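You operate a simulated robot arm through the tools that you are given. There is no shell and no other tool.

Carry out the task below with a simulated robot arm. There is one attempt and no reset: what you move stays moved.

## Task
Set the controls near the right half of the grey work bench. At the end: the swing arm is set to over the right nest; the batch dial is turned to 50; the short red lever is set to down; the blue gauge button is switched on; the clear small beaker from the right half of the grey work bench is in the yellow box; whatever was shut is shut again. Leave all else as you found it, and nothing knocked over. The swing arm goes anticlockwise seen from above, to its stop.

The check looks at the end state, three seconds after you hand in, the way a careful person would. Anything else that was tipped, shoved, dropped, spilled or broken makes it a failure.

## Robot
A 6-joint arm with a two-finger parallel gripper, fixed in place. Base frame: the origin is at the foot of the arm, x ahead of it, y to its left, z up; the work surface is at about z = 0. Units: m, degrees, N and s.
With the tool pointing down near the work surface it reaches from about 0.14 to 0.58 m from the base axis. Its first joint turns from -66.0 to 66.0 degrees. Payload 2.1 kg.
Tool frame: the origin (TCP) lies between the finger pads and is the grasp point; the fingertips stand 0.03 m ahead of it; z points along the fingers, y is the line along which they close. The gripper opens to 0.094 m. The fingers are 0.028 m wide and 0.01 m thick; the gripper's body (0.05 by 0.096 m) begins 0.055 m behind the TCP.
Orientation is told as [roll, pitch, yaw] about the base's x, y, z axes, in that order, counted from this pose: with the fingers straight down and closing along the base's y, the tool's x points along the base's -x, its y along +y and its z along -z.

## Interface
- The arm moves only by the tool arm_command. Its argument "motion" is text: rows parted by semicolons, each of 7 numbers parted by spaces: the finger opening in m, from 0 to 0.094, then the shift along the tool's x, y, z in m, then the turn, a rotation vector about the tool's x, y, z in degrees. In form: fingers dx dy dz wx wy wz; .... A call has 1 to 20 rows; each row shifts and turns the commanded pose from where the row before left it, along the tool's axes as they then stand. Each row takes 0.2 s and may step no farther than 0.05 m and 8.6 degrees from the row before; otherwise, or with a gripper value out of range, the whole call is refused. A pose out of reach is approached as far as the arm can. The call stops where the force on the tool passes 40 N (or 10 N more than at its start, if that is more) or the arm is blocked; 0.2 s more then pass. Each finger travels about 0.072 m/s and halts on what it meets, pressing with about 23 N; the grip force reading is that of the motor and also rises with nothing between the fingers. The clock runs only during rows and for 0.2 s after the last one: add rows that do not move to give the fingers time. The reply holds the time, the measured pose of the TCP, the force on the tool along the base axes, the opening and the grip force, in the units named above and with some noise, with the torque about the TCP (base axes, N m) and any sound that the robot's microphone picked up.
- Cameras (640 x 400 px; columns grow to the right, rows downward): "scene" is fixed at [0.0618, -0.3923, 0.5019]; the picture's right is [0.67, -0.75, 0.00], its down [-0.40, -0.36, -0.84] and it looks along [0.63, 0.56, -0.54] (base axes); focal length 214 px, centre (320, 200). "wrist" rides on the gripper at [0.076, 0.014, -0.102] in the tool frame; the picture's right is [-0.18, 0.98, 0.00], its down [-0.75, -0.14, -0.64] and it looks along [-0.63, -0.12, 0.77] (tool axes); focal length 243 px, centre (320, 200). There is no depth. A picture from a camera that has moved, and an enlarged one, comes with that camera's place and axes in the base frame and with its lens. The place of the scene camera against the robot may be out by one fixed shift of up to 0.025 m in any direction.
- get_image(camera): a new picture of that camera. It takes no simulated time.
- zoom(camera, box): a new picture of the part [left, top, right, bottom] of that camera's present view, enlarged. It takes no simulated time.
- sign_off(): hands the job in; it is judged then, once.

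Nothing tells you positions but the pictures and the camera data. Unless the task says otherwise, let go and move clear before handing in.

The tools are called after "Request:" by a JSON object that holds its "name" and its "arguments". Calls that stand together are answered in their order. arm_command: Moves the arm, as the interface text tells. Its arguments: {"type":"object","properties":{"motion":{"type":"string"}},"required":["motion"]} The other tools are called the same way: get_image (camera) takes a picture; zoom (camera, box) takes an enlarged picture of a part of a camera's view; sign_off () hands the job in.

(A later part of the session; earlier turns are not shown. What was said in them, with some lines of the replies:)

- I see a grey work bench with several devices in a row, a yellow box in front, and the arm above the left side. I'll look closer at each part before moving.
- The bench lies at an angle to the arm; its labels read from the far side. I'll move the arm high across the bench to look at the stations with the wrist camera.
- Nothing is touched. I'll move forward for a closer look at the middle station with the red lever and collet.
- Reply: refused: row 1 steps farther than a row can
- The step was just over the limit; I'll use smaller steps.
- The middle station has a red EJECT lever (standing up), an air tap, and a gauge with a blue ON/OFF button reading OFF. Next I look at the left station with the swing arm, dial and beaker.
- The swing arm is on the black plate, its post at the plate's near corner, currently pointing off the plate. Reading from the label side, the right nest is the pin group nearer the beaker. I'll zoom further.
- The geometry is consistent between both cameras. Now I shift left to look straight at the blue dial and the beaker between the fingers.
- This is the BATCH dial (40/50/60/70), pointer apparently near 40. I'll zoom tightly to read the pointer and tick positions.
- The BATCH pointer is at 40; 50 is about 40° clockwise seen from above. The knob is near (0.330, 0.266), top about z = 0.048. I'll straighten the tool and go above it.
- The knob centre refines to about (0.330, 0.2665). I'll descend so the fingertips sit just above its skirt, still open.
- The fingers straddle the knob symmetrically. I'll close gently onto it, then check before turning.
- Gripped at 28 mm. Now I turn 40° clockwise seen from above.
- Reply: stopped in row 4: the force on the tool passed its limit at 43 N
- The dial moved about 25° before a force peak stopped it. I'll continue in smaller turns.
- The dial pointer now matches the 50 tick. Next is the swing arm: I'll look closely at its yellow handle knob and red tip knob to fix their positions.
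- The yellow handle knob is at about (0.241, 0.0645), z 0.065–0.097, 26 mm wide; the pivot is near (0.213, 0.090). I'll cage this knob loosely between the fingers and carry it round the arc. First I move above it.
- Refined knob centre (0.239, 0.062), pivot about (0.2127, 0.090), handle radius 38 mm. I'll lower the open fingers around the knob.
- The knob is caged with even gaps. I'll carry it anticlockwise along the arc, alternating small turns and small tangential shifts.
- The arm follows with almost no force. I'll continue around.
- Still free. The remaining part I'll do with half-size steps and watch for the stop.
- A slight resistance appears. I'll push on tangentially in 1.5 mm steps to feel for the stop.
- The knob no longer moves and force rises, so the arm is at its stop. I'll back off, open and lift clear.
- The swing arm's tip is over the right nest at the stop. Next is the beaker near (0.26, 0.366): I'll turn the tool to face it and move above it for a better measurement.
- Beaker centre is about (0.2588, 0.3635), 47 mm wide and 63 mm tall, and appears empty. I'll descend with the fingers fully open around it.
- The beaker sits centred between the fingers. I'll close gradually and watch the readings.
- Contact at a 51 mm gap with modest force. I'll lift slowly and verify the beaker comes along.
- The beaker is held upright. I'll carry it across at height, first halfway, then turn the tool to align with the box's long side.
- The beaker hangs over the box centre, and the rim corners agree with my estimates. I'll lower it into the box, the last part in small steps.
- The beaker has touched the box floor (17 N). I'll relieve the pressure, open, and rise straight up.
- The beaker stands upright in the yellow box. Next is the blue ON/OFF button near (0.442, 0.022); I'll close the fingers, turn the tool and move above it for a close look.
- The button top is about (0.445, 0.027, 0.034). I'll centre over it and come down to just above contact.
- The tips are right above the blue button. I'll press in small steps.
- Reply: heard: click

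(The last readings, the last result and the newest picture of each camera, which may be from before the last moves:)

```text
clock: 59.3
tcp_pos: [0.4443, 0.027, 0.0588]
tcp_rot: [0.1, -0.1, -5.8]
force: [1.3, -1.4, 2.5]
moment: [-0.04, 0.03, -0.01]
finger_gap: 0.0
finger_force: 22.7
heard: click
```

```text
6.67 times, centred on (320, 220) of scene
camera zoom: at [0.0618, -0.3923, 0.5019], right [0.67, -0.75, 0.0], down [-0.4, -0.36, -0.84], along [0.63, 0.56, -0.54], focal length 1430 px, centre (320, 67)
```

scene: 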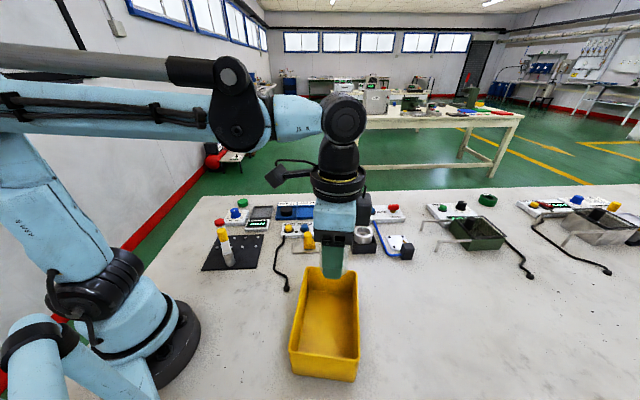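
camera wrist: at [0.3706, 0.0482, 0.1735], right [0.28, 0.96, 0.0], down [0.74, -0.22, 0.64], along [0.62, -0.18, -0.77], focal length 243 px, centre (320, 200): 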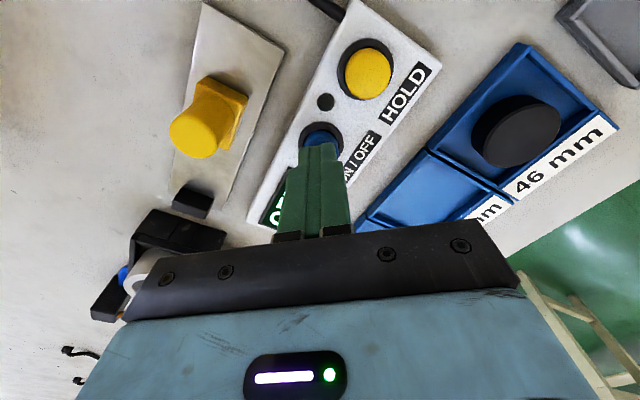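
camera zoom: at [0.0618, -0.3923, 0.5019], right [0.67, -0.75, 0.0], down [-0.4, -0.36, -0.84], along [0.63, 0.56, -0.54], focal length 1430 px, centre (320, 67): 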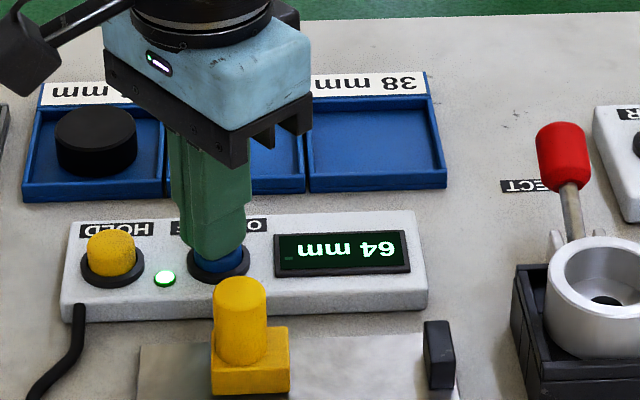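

A click sounded, the display shows "64 mm" and the light is on: the gauge is switched on. I withdraw straight up and look at the red lever.

Request:
{"name": "arm_command", "arguments": {"motion": "0 0 0 -0.01 0 0 0; 0 0 0 -0.03 0 0 0; 0 0 0 -0.04 0 0 0; 0 0 0 -0.04 0 0 0; 0 0 0 -0.04 0 0 0; 0 0 0 0 0 0 0"}}

Request:
{"name": "zoom", "arguments": {"camera": "scene", "box": [280, 190, 420, 270]}}

Request:
{"name": "get_image", "arguments": {"camera": "wrist"}}

Request:
{"name": "zoom", "arguments": {"camera": "scene", "box": [345, 200, 395, 260]}}

```text
clock: 60.7
tcp_pos: [0.4419, 0.0295, 0.2216]
tcp_rot: [0.0, 0.0, -5.6]
force: [-0.3, 0.0, -0.2]
moment: [0.0, 0.0, 0.01]
finger_gap: 0.0004
finger_force: 23.2
```

```text
4.57 times, centred on (350, 230) of scene
camera zoom: at [0.0618, -0.3923, 0.5019], right [0.67, -0.75, 0.0], down [-0.4, -0.36, -0.84], along [0.63, 0.56, -0.54], focal length 980 px, centre (183, 63)
```

zoom: 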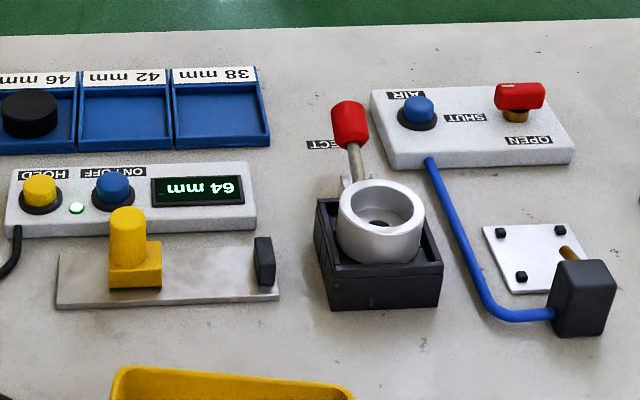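

```text
taken
camera wrist: at [0.369, 0.0508, 0.3237], right [0.28, 0.96, 0.0], down [0.74, -0.22, 0.64], along [0.62, -0.18, -0.77], focal length 243 px, centre (320, 200)
```

wrist: 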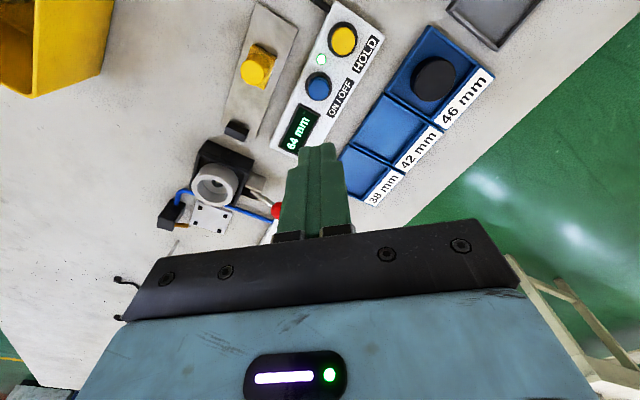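

```text
6.67 times, centred on (370, 230) of scene
camera zoom: at [0.0618, -0.3923, 0.5019], right [0.67, -0.75, 0.0], down [-0.4, -0.36, -0.84], along [0.63, 0.56, -0.54], focal length 1430 px, centre (-13, 0)
```

zoom: 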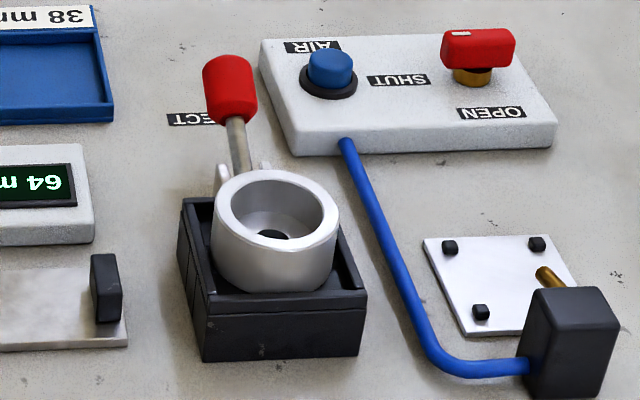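

The gauge reads "64 mm" and all else looks undisturbed. I need a side view of the EJECT lever to judge its tilt, so I'll turn the tool and tilt it to look across from the left.

Request:
{"name": "arm_command", "arguments": {"motion": "0 0 0 0 0 0 7.7; 0 0 0 0 0 0 7.7; 0 0 0 0 0 0 7.7; 0 0 0 0 0 0 7.7; 0 0 0 0 0 0 7.7; 0 0 0 0 0 0 7.7; 0 0 0 0 0 0 7.7; 0 0 0 0 0 0 7.7; 0 0 0 0 0 0 7.7; 0 -0.0066 0.0252 0.0239 0 0 0; 0 -0.0066 0.0252 0.0239 0 0 0; 0 -0.0066 0.0252 0.0239 0 0 0; 0 0 0 0 0 -8.5 0; 0 0 0 0 0 -8.5 0; 0 0 0 0 0 -8.5 0; 0 0 0 0 0 -8.5 0; 0 0 0 0 0 0 0"}}

Request:
{"name": "get_image", "arguments": {"camera": "wrist"}}

Request:
{"name": "get_image", "arguments": {"camera": "scene"}}

```text
clock: 64.3
tcp_pos: [0.5206, 0.0294, 0.1477]
tcp_rot: [0.1, -34.1, -75.1]
force: [-0.4, 1.0, -0.4]
moment: [0.04, 0.01, 0.01]
finger_gap: 0.0
finger_force: 22.7
```

```text
taken
camera wrist: at [0.5052, 0.1482, 0.1894], right [0.99, 0.11, 0.1], down [-0.07, -0.29, 0.95], along [0.13, -0.95, -0.28], focal length 243 px, centre (320, 200)
```

wrist: 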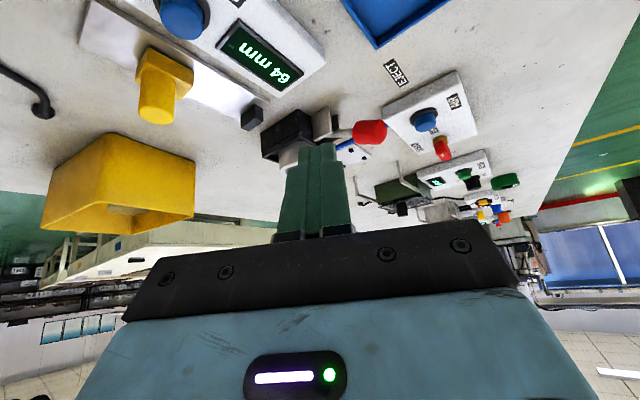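

```text
taken
```

scene: 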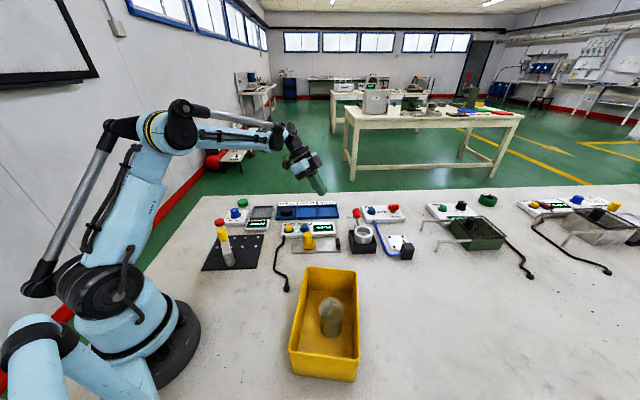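

Request:
{"name": "zoom", "arguments": {"camera": "wrist", "box": [240, 80, 400, 180]}}

Request:
{"name": "zoom", "arguments": {"camera": "scene", "box": [280, 260, 370, 390]}}

```text
4.00 times, centred on (320, 130) of wrist
camera zoom: at [0.5052, 0.1482, 0.1894], right [0.99, 0.11, 0.1], down [-0.07, -0.29, 0.95], along [0.13, -0.95, -0.28], focal length 970 px, centre (320, 480)
```

zoom: 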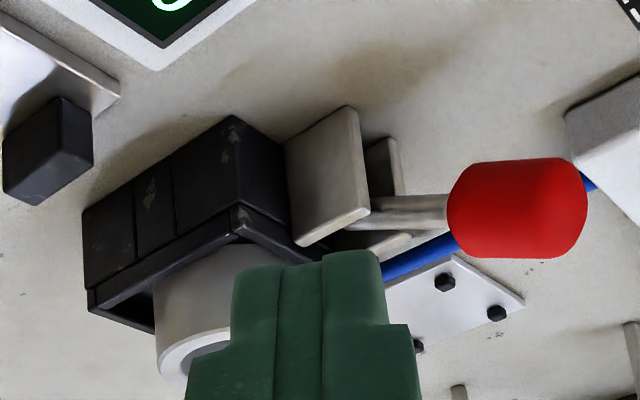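

```text
3.08 times, centred on (325, 325) of scene
camera zoom: at [0.0618, -0.3923, 0.5019], right [0.67, -0.75, 0.0], down [-0.4, -0.36, -0.84], along [0.63, 0.56, -0.54], focal length 660 px, centre (305, -185)
```

zoom: 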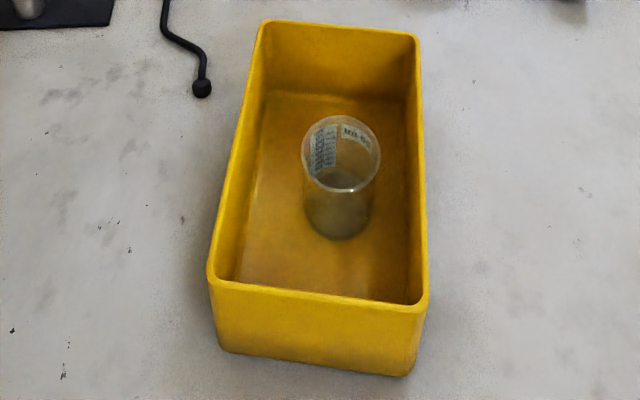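

The lever's grip centre is about (0.598, −0.076, 0.049), with the rod rising outward about 21° from a pivot near (0.557, −0.113). I'll press it down from above with closed fingers, tilted outward for reach. First I straighten, rise and turn the tool in line with the lever.

Request:
{"name": "arm_command", "arguments": {"motion": "0 0 0 0 0 8.5 0; 0 0 0 0 0 8.5 0; 0 0 0 0 0 8.5 0; 0 0 0 0 0 8.5 0; 0 0 0 -0.03 0 0 0; 0 0 0 -0.03 0 0 0; 0 0 0 0 0 0 -8.36; 0 0 0 0 0 0 -8.36; 0 0 0 0 0 0 -8.36; 0 0 0 0 0 0 -8.36; 0 0 0 0 0 0 -8.36; 0 0 0 0 0 0 -8.36; 0 0 0 0 0 0 -8.36; 0 0 0 0 0 0 -8.36; 0 0 0 0 0 0 -8.36; 0 0 0 0 0 0 -8.36; 0 0 0 0 0 0 -8.36; 0 0 0 0 0 0 -8.36; 0 0 0 0 0 0 -8.36; 0 0 0 0 0 0 0"}}

```text
clock: 68.5
tcp_pos: [0.5212, 0.0294, 0.2078]
tcp_rot: [-0.1, -0.1, 33.8]
force: [0.2, 0.3, -0.4]
moment: [-0.05, -0.02, -0.01]
finger_gap: 0.0
finger_force: 22.4
```

Request:
{"name": "arm_command", "arguments": {"motion": "0 0.0132 -0.037 0 0 0 0; 0 0.0132 -0.037 0 0 0 0; 0 0.0132 -0.037 0 0 0 0; 0 0 0 0 0 -6.67 0; 0 0 0 0 0 -6.67 0; 0 0 0 0 0 -6.67 0; 0 0 0 0 0 0 0"}}

Request:
{"name": "get_image", "arguments": {"camera": "wrist"}}

Request:
{"name": "zoom", "arguments": {"camera": "scene", "box": [310, 130, 430, 270]}}

```text
clock: 70.1
tcp_pos: [0.5487, -0.0873, 0.207]
tcp_rot: [0.0, -20.1, 33.7]
force: [0.0, -1.1, -0.1]
moment: [0.04, 0.01, 0.02]
finger_gap: 0.0
finger_force: 23.2
```

```text
taken
camera wrist: at [0.4545, -0.1347, 0.2763], right [-0.4, 0.91, 0.06], down [0.48, 0.15, 0.86], along [0.78, 0.38, -0.5], focal length 243 px, centre (320, 200)
```

wrist: 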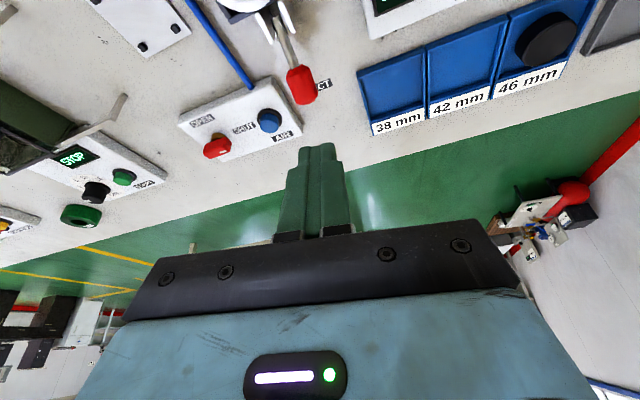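

```text
2.86 times, centred on (370, 200) of scene
camera zoom: at [0.0618, -0.3923, 0.5019], right [0.67, -0.75, 0.0], down [-0.4, -0.36, -0.84], along [0.63, 0.56, -0.54], focal length 613 px, centre (177, 200)
```

zoom: 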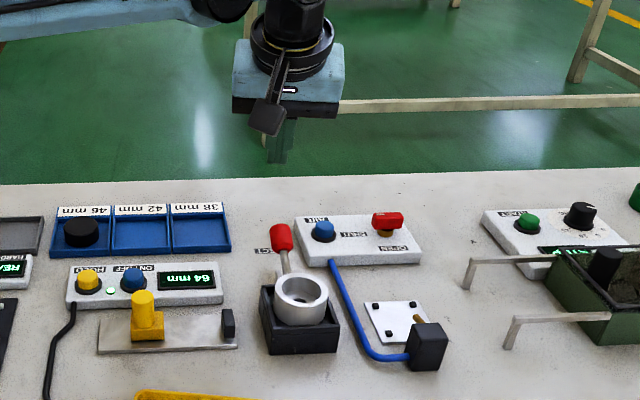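

Request:
{"name": "zoom", "arguments": {"camera": "wrist", "box": [220, 0, 380, 140]}}

```text
2.86 times, centred on (300, 70) of wrist
camera zoom: at [0.4545, -0.1347, 0.2763], right [-0.4, 0.91, 0.06], down [0.48, 0.15, 0.86], along [0.78, 0.38, -0.5], focal length 693 px, centre (377, 571)
```

zoom: 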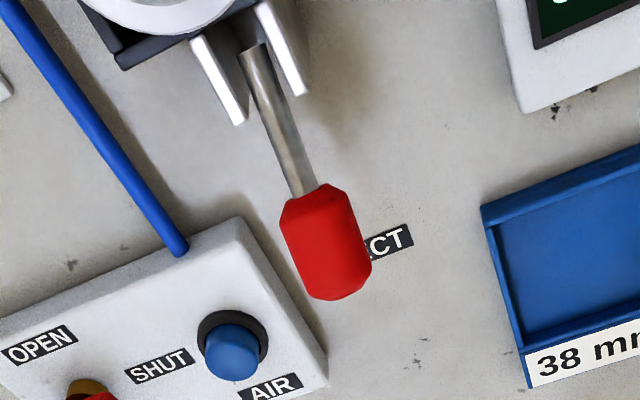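

The new view confirms the grip at (0.598, −0.0755, 0.049). I'll bring the closed tips to about 2 cm above the red grip.

Request:
{"name": "arm_command", "arguments": {"motion": "0 -0.0027 -0.0175 0 0 0 0; 0 0 0 0.034 0 0 0; 0 0 0 0.034 0 0 0; 0 0 0 0.0339 0 0 0; 0 0 0 0 0 0 0"}}

Request:
{"name": "get_image", "arguments": {"camera": "wrist"}}

Request:
{"name": "zoom", "arguments": {"camera": "scene", "box": [320, 170, 420, 260]}}

```text
clock: 71.3
tcp_pos: [0.591, -0.0798, 0.1102]
tcp_rot: [0.1, -20.1, 33.7]
force: [0.4, 0.5, 0.6]
moment: [0.0, 0.0, 0.0]
finger_gap: 0.0004
finger_force: 22.9
```

```text
taken
camera wrist: at [0.4966, -0.1273, 0.1814], right [-0.4, 0.91, 0.06], down [0.48, 0.15, 0.86], along [0.78, 0.38, -0.5], focal length 243 px, centre (320, 200)
```

wrist: 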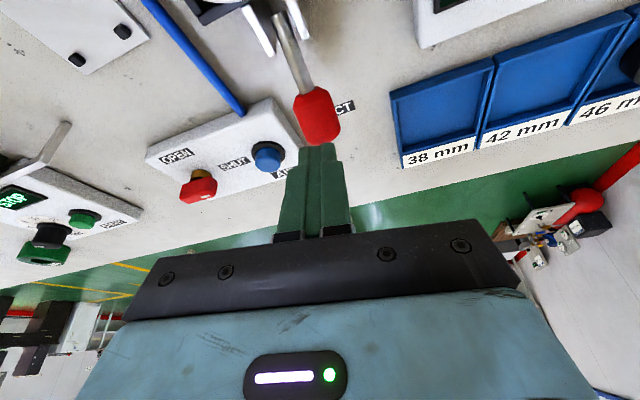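

```text
4.44 times, centred on (370, 215) of scene
camera zoom: at [0.0618, -0.3923, 0.5019], right [0.67, -0.75, 0.0], down [-0.4, -0.36, -0.84], along [0.63, 0.56, -0.54], focal length 953 px, centre (98, 133)
```

zoom: 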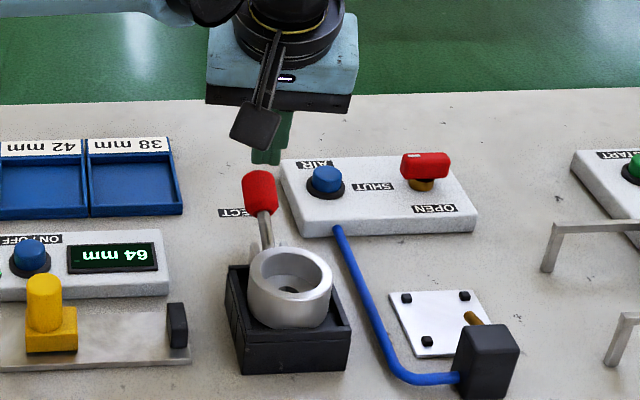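

The tips are directly above the grip and in reach. I'll press straight down in small steps, watching force and sound.

Request:
{"name": "arm_command", "arguments": {"motion": "0 0.00137 0 0.00376 0 0 0; 0 0.00137 0 0.00376 0 0 0; 0 0.00137 0 0.00376 0 0 0; 0 0.00137 0 0.00376 0 0 0; 0 0.00103 0 0.00282 0 0 0; 0 0.00103 0 0.00282 0 0 0; 0 0 0 0 0 0 0"}}

Request:
{"name": "get_image", "arguments": {"camera": "wrist"}}

Request:
{"name": "zoom", "arguments": {"camera": "scene", "box": [320, 170, 420, 260]}}

```text
clock: 72.9
tcp_pos: [0.5909, -0.0815, 0.0878]
tcp_rot: [0.0, -20.1, 33.6]
force: [-1.1, 0.3, 0.0]
moment: [0.01, 0.02, -0.02]
finger_gap: 0.0
finger_force: 22.8
```

```text
taken
camera wrist: at [0.4953, -0.1286, 0.159], right [-0.4, 0.91, 0.06], down [0.48, 0.15, 0.86], along [0.78, 0.38, -0.5], focal length 243 px, centre (320, 200)
```

wrist: 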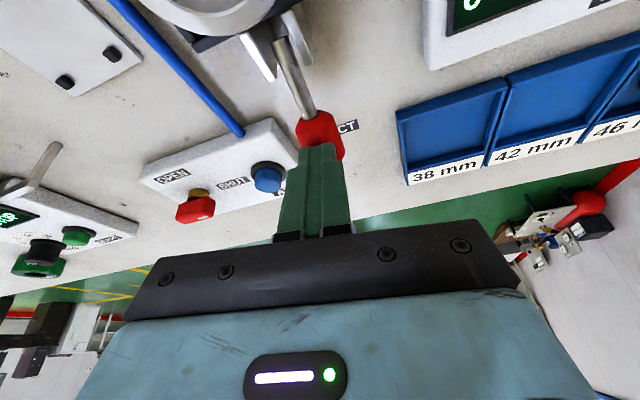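

```text
4.44 times, centred on (370, 215) of scene
camera zoom: at [0.0618, -0.3923, 0.5019], right [0.67, -0.75, 0.0], down [-0.4, -0.36, -0.84], along [0.63, 0.56, -0.54], focal length 953 px, centre (98, 133)
```

zoom: 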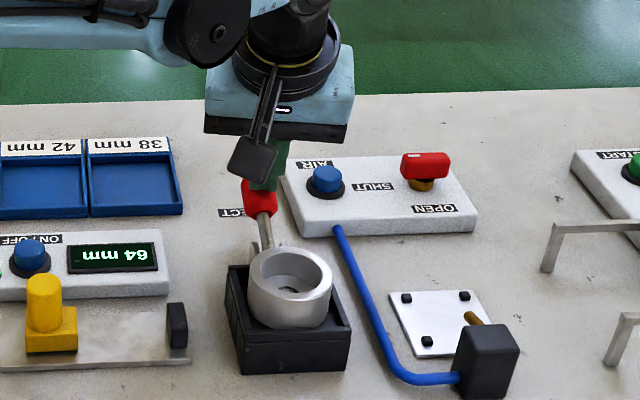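

Request:
{"name": "zoom", "arguments": {"camera": "wrist", "box": [270, 80, 370, 170]}}

Request:
{"name": "zoom", "arguments": {"camera": "scene", "box": [360, 195, 400, 225]}}

Request:
{"name": "zoom", "arguments": {"camera": "scene", "box": [360, 195, 400, 235]}}

```text
4.44 times, centred on (320, 125) of wrist
camera zoom: at [0.4953, -0.1286, 0.159], right [-0.4, 0.91, 0.06], down [0.48, 0.15, 0.86], along [0.78, 0.38, -0.5], focal length 1078 px, centre (320, 533)
```

zoom: 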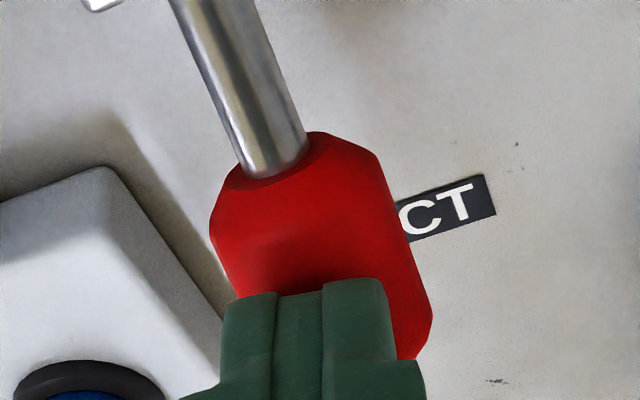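

```text
13.33 times, centred on (380, 210) of scene
camera zoom: at [0.0618, -0.3923, 0.5019], right [0.67, -0.75, 0.0], down [-0.4, -0.36, -0.84], along [0.63, 0.56, -0.54], focal length 2860 px, centre (-480, 67)
```

zoom: 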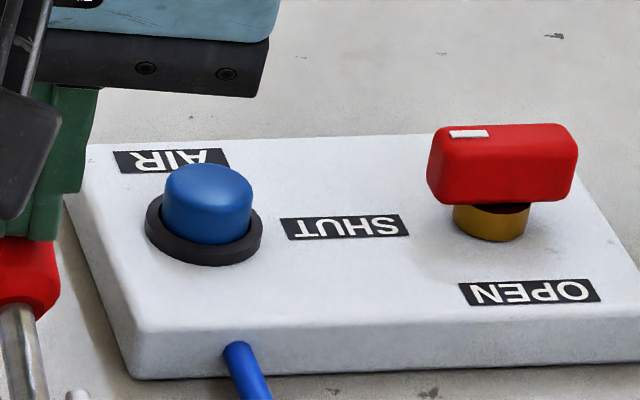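

```text
10.00 times, centred on (380, 215) of scene
camera zoom: at [0.0618, -0.3923, 0.5019], right [0.67, -0.75, 0.0], down [-0.4, -0.36, -0.84], along [0.63, 0.56, -0.54], focal length 2145 px, centre (-280, 50)
```

zoom: 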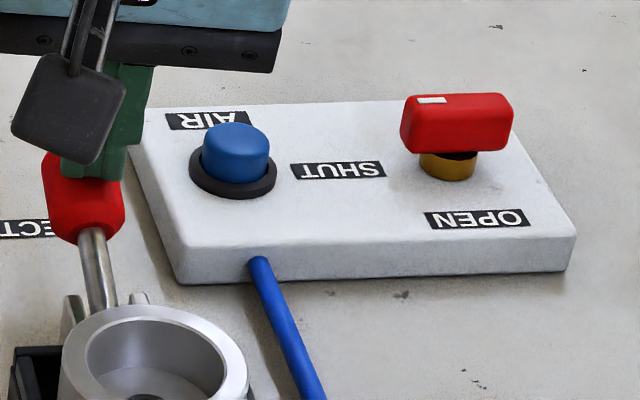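

The tips are just meeting the grip. I'll continue pressing down.

Request:
{"name": "arm_command", "arguments": {"motion": "0 0.00103 0.001 0.00282 0 0 0; 0 0.00103 0.001 0.00282 0 0 0; 0 0.00103 0 0.00282 0 0 0; 0 0 0 0 0 0 0"}}

Request:
{"name": "zoom", "arguments": {"camera": "wrist", "box": [250, 20, 390, 170]}}

Request:
{"name": "zoom", "arguments": {"camera": "scene", "box": [340, 195, 400, 245]}}

```text
clock: 73.9
tcp_pos: [0.5901, -0.0785, 0.0799]
tcp_rot: [0.1, -20.1, 33.6]
force: [-0.1, 0.5, -0.3]
moment: [-0.01, 0.0, 0.02]
finger_gap: 0.0002
finger_force: 23.3
```

```text
2.67 times, centred on (320, 95) of wrist
camera zoom: at [0.4943, -0.1267, 0.1507], right [-0.4, 0.91, 0.06], down [0.48, 0.15, 0.86], along [0.78, 0.38, -0.5], focal length 647 px, centre (320, 480)
```

zoom: 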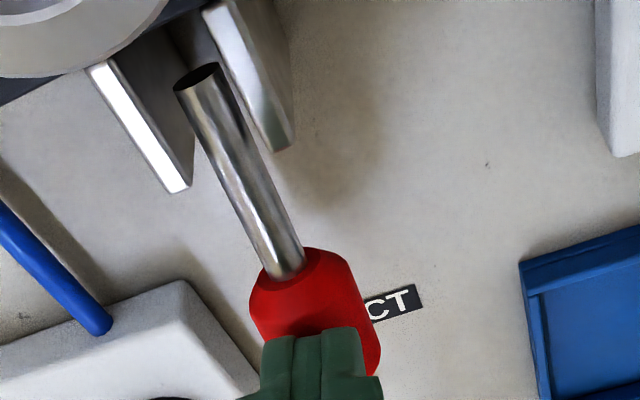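

```text
8.00 times, centred on (370, 220) of scene
camera zoom: at [0.0618, -0.3923, 0.5019], right [0.67, -0.75, 0.0], down [-0.4, -0.36, -0.84], along [0.63, 0.56, -0.54], focal length 1716 px, centre (-80, 40)
```

zoom: 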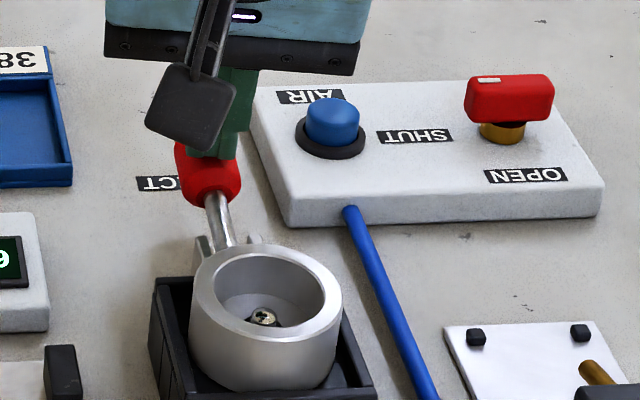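

The lever is moving easily (the ejector pin in the cup rises). I'll keep pressing in small steps to its end.

Request:
{"name": "arm_command", "arguments": {"motion": "0 0.00103 0 0.00282 0 0 0; 0 0.00103 0 0.00282 0 0 0; 0 0.00103 0 0.00282 0 0 0; 0 0.00103 0 0.00282 0 0 0; 0 0 0 0 0 0 0"}}

Request:
{"name": "zoom", "arguments": {"camera": "wrist", "box": [250, 20, 390, 170]}}

Request:
{"name": "zoom", "arguments": {"camera": "scene", "box": [340, 195, 400, 245]}}

```text
clock: 75.1
tcp_pos: [0.5889, -0.0786, 0.07]
tcp_rot: [0.0, -20.1, 33.5]
force: [-5.4, -1.3, 17.4]
moment: [-0.04, 0.08, 0.12]
finger_gap: 0.0
finger_force: 23.0
```

```text
2.67 times, centred on (320, 95) of wrist
camera zoom: at [0.494, -0.1264, 0.1401], right [-0.4, 0.91, 0.06], down [0.48, 0.15, 0.86], along [0.78, 0.38, -0.5], focal length 647 px, centre (320, 480)
```

zoom: 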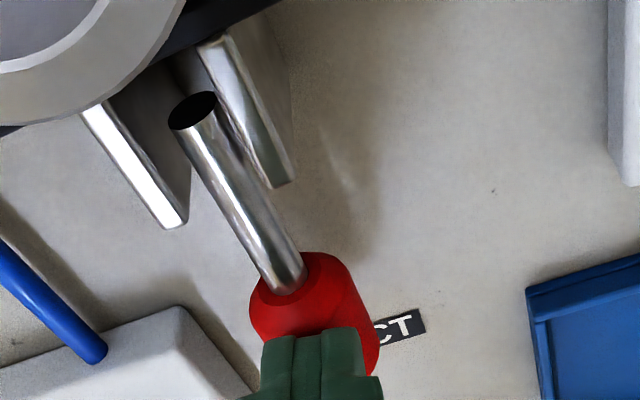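

```text
8.00 times, centred on (370, 220) of scene
camera zoom: at [0.0617, -0.3923, 0.502], right [0.67, -0.75, 0.0], down [-0.4, -0.36, -0.84], along [0.63, 0.56, -0.54], focal length 1716 px, centre (-80, 40)
```

zoom: 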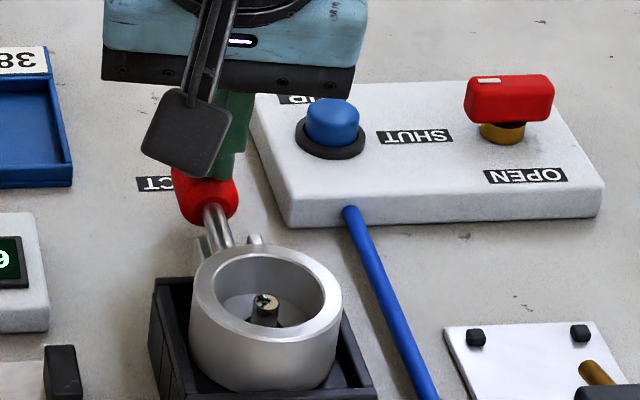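

Request:
{"name": "arm_command", "arguments": {"motion": "0 0.0005 0 0.0014 0 0 0; 0 0 0 0 0 0 0"}}

Request:
{"name": "zoom", "arguments": {"camera": "scene", "box": [340, 195, 400, 245]}}

```text
clock: 75.7
tcp_pos: [0.59, -0.0785, 0.0697]
tcp_rot: [0.0, -20.1, 33.6]
force: [-3.4, -0.7, 14.9]
moment: [-0.07, 0.02, 0.01]
finger_gap: 0.0
finger_force: 22.8
stopped in row 2: the force on the tool passed its limit at 41 N (the readings are from after the stop); the commanded pose is now the measured one
```

```text
8.00 times, centred on (370, 220) of scene
camera zoom: at [0.0617, -0.3923, 0.502], right [0.67, -0.75, 0.0], down [-0.4, -0.36, -0.84], along [0.63, 0.56, -0.54], focal length 1716 px, centre (-80, 40)
```

zoom: 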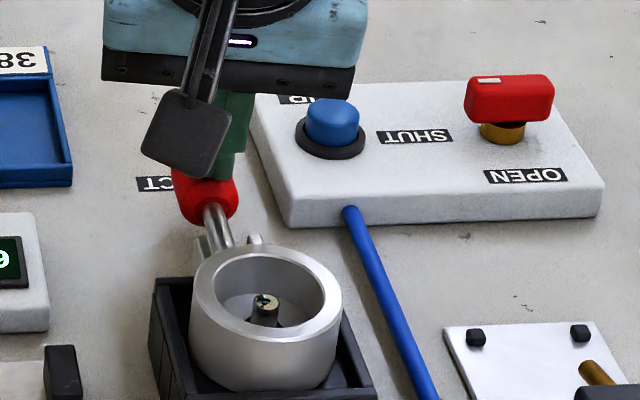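

The lever is against its lower stop. I'll lift off straight up and check that it stays down.

Request:
{"name": "arm_command", "arguments": {"motion": "0 -0.0017 0 -0.0047 0 0 0; 0 -0.0034 0 -0.0094 0 0 0; 0 -0.01 0 -0.0282 0 0 0; 0 -0.01 0 -0.0282 0 0 0; 0 -0.01 0 -0.0282 0 0 0; 0 -0.01 0 -0.0282 0 0 0; 0 0 0 0 0 0 0"}}

Request:
{"name": "get_image", "arguments": {"camera": "wrist"}}

Request:
{"name": "zoom", "arguments": {"camera": "scene", "box": [340, 195, 400, 245]}}

Request:
{"name": "zoom", "arguments": {"camera": "wrist", "box": [220, 0, 380, 140]}}

```text
clock: 77.3
tcp_pos: [0.5905, -0.0788, 0.2014]
tcp_rot: [0.0, -20.2, 33.7]
force: [0.3, 0.6, -0.1]
moment: [0.01, -0.01, -0.01]
finger_gap: 0.0002
finger_force: 22.6
```

```text
taken
camera wrist: at [0.4947, -0.1267, 0.2724], right [-0.4, 0.91, 0.06], down [0.48, 0.15, 0.86], along [0.78, 0.38, -0.5], focal length 243 px, centre (320, 200)
```

wrist: 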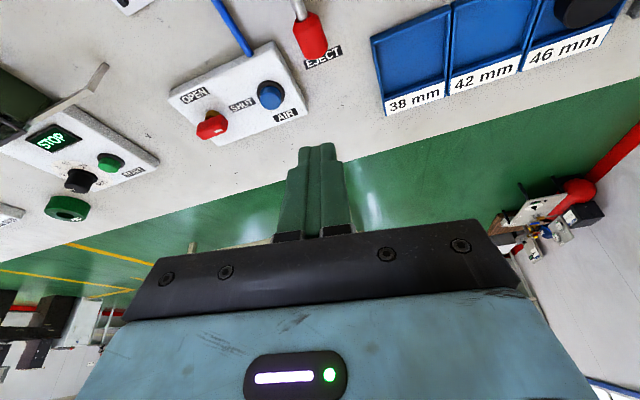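

```text
8.00 times, centred on (370, 220) of scene
camera zoom: at [0.0618, -0.3923, 0.5019], right [0.67, -0.75, 0.0], down [-0.4, -0.36, -0.84], along [0.63, 0.56, -0.54], focal length 1716 px, centre (-80, 40)
```

zoom: 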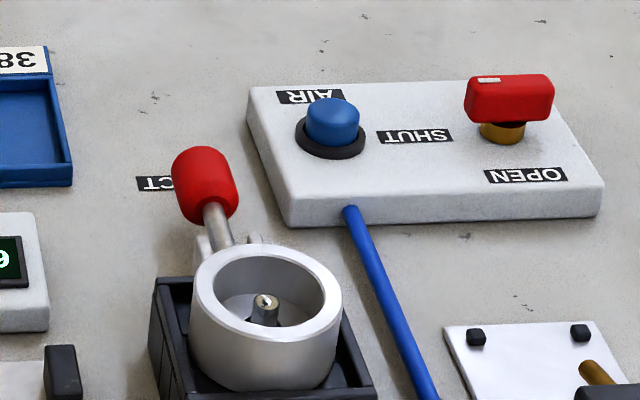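

```text
2.86 times, centred on (300, 70) of wrist
camera zoom: at [0.4947, -0.1267, 0.2724], right [-0.4, 0.91, 0.06], down [0.48, 0.15, 0.86], along [0.78, 0.38, -0.5], focal length 693 px, centre (377, 571)
```

zoom: 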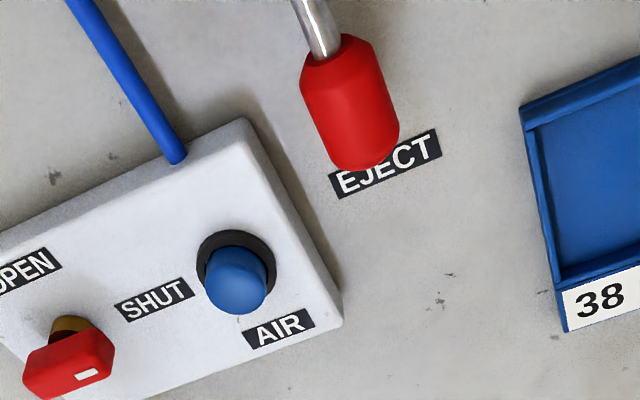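

The lever stays down. I'll move the arm clear and then compare the whole bench with the start.

Request:
{"name": "arm_command", "arguments": {"motion": "0 0 0 0 0 6.7 0; 0 0 0 0 0 6.7 0; 0 0 0 0 0 6.7 0; 0 0 0 -0.045 0 0 0; 0.02 0 0 -0.045 0 0 0; 0.04 0 0 -0.045 0 0 0; 0.06 0.0191 0.0367 0 0 0 0; 0.08 0.0191 0.0367 0 0 0 0; 0.094 0.0191 0.0367 0 0 0 0; 0.094 0.0191 0.0367 0 0 0 0; 0.094 0.0191 0.0367 0 0 0 0; 0.094 0.0191 0.0367 0 0 0 0; 0.094 0.0191 0.0367 0 0 0 0; 0.094 0.0191 0.0367 0 0 0 0; 0.094 0 0 0 0 0 0"}}

Request:
{"name": "get_image", "arguments": {"camera": "scene"}}

Request:
{"name": "zoom", "arguments": {"camera": "scene", "box": [180, 180, 340, 280]}}

Request:
{"name": "zoom", "arguments": {"camera": "scene", "box": [320, 180, 480, 280]}}

Request:
{"name": "zoom", "arguments": {"camera": "scene", "box": [480, 180, 640, 280]}}

Request:
{"name": "get_image", "arguments": {"camera": "wrist"}}

```text
clock: 80.5
tcp_pos: [0.2339, 0.0903, 0.2734]
tcp_rot: [0.0, -0.1, 33.5]
force: [-0.5, -0.1, -0.3]
moment: [-0.01, 0.05, 0.01]
finger_gap: 0.0939
finger_force: 0.1
out of reach, approached as far as the arm can: row 2, 3, 4, 5, 6
```

```text
taken
```

scene: 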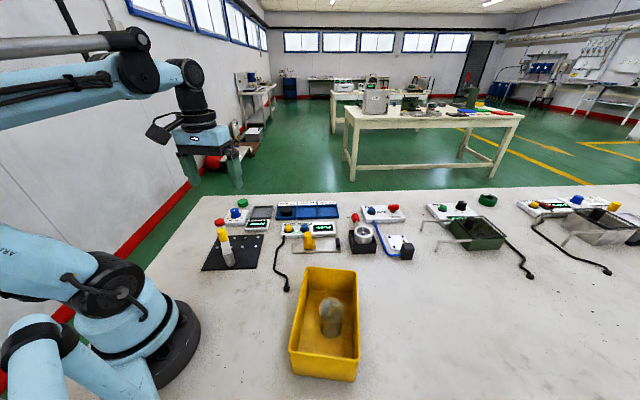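

```text
4.00 times, centred on (260, 230) of scene
camera zoom: at [0.0618, -0.3923, 0.5019], right [0.67, -0.75, 0.0], down [-0.4, -0.36, -0.84], along [0.63, 0.56, -0.54], focal length 858 px, centre (560, 80)
```

zoom: 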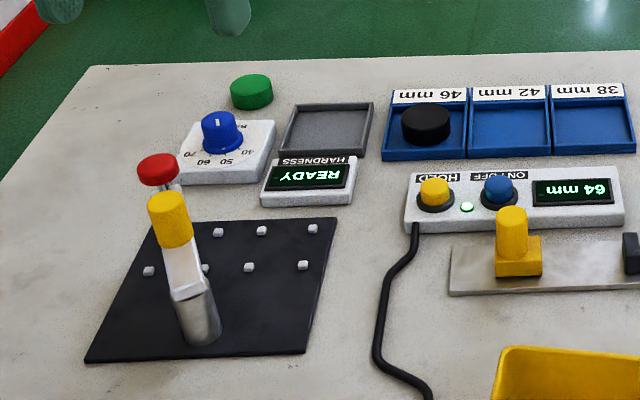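

```text
4.00 times, centred on (400, 230) of scene
camera zoom: at [0.0618, -0.3923, 0.5019], right [0.67, -0.75, 0.0], down [-0.4, -0.36, -0.84], along [0.63, 0.56, -0.54], focal length 858 px, centre (0, 80)
```

zoom: 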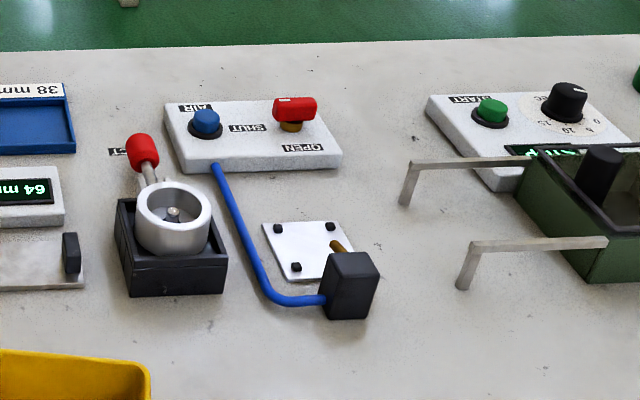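

```text
4.00 times, centred on (560, 230) of scene
camera zoom: at [0.0618, -0.3923, 0.5019], right [0.67, -0.75, 0.0], down [-0.4, -0.36, -0.84], along [0.63, 0.56, -0.54], focal length 858 px, centre (-640, 80)
```

zoom: 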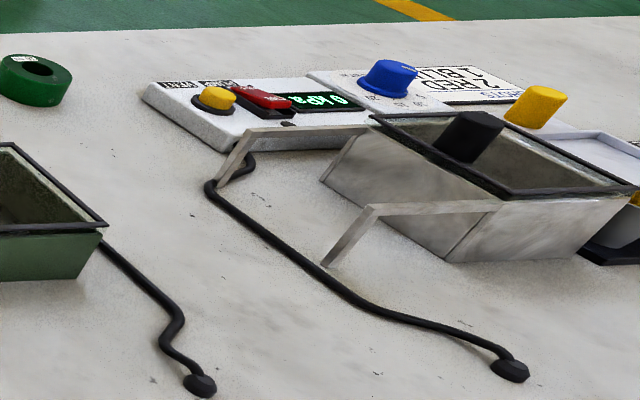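

```text
taken
camera wrist: at [0.1644, 0.0599, 0.3775], right [-0.39, 0.92, 0.0], down [0.71, 0.3, 0.64], along [0.59, 0.25, -0.77], focal length 243 px, centre (320, 200)
```

wrist: 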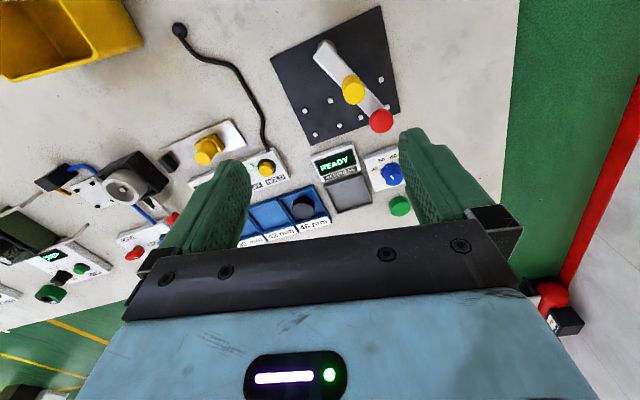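

Request:
{"name": "zoom", "arguments": {"camera": "wrist", "box": [360, 145, 410, 190]}}

Request:
{"name": "zoom", "arguments": {"camera": "scene", "box": [228, 203, 252, 221]}}

Request:
{"name": "zoom", "arguments": {"camera": "wrist", "box": [270, 0, 410, 150]}}

Request:
{"name": "zoom", "arguments": {"camera": "scene", "box": [280, 260, 370, 390]}}

```text
8.89 times, centred on (385, 168) of wrist
camera zoom: at [0.1644, 0.0599, 0.3775], right [-0.39, 0.92, 0.0], down [0.71, 0.3, 0.64], along [0.59, 0.25, -0.77], focal length 2157 px, centre (-258, 489)
```

zoom: 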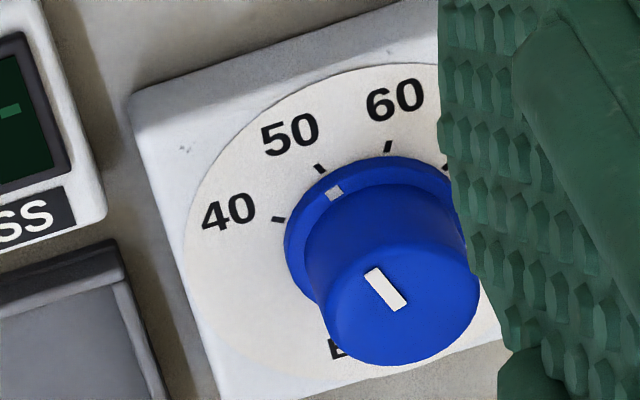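

```text
16.00 times, centred on (240, 212) of scene
camera zoom: at [0.0618, -0.3923, 0.5019], right [0.67, -0.75, 0.0], down [-0.4, -0.36, -0.84], along [0.63, 0.56, -0.54], focal length 3432 px, centre (1600, 8)
```

zoom: 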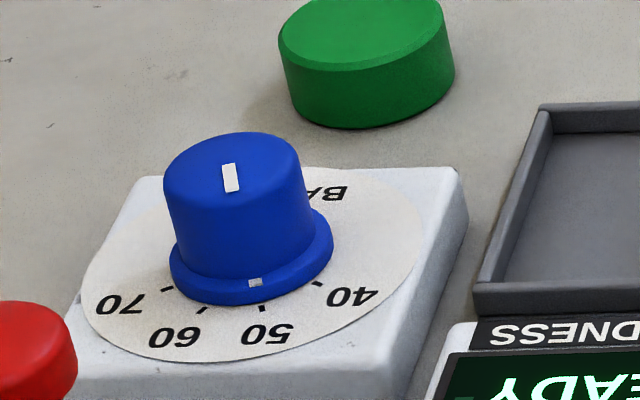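

```text
2.67 times, centred on (340, 75) of wrist
camera zoom: at [0.1644, 0.0599, 0.3775], right [-0.39, 0.92, 0.0], down [0.71, 0.3, 0.64], along [0.59, 0.25, -0.77], focal length 647 px, centre (267, 533)
```

zoom: 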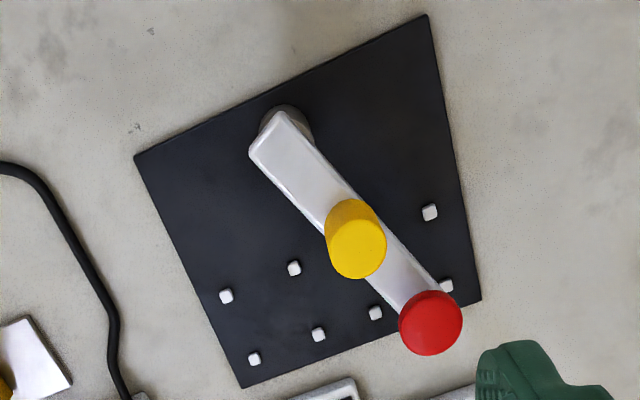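

```text
3.08 times, centred on (325, 325) of scene
camera zoom: at [0.0618, -0.3923, 0.5019], right [0.67, -0.75, 0.0], down [-0.4, -0.36, -0.84], along [0.63, 0.56, -0.54], focal length 660 px, centre (305, -185)
```

zoom: 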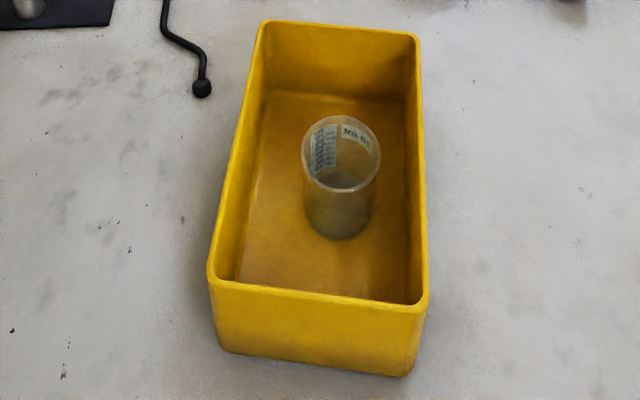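

Everything checks out. The swing arm is over the right nest at its stop. The BATCH pointer lines up with the 50 tick, and the red lever is down. The gauge is on and shows "64 mm". The beaker stands upright in the yellow box, I opened nothing that was shut, and the other items look as they did at the start. The gripper is open and clear, so I'm handing in.

Request:
{"name": "sign_off", "arguments": {}}

```text
The job is handed in.
```

I've set all the controls, put the beaker in the yellow box, and handed the job in. I haven't had a result back from the check.

- **Swing arm:** it is over the right nest, turned anticlockwise until it met its stop. I took "right" as seen from the side the labels read from.
- **Batch dial:** the pointer lines up with the 50 tick.
- **Short red lever:** I took this to be the lever labelled EJECT. I pressed it to its lower stop and it stayed down. This raised the ejector pin in the cup next to it.
- **Blue gauge button:** the gauge is on. It clicked, the light came on, and the display went from OFF to "64 mm".
- **Beaker:** it stands upright near the middle of the yellow box.
- **Shut items:** I opened nothing, so there was nothing to shut again.

In the final pictures, nothing else on the bench had moved or been knocked over. The gripper is open and clear of the bench.
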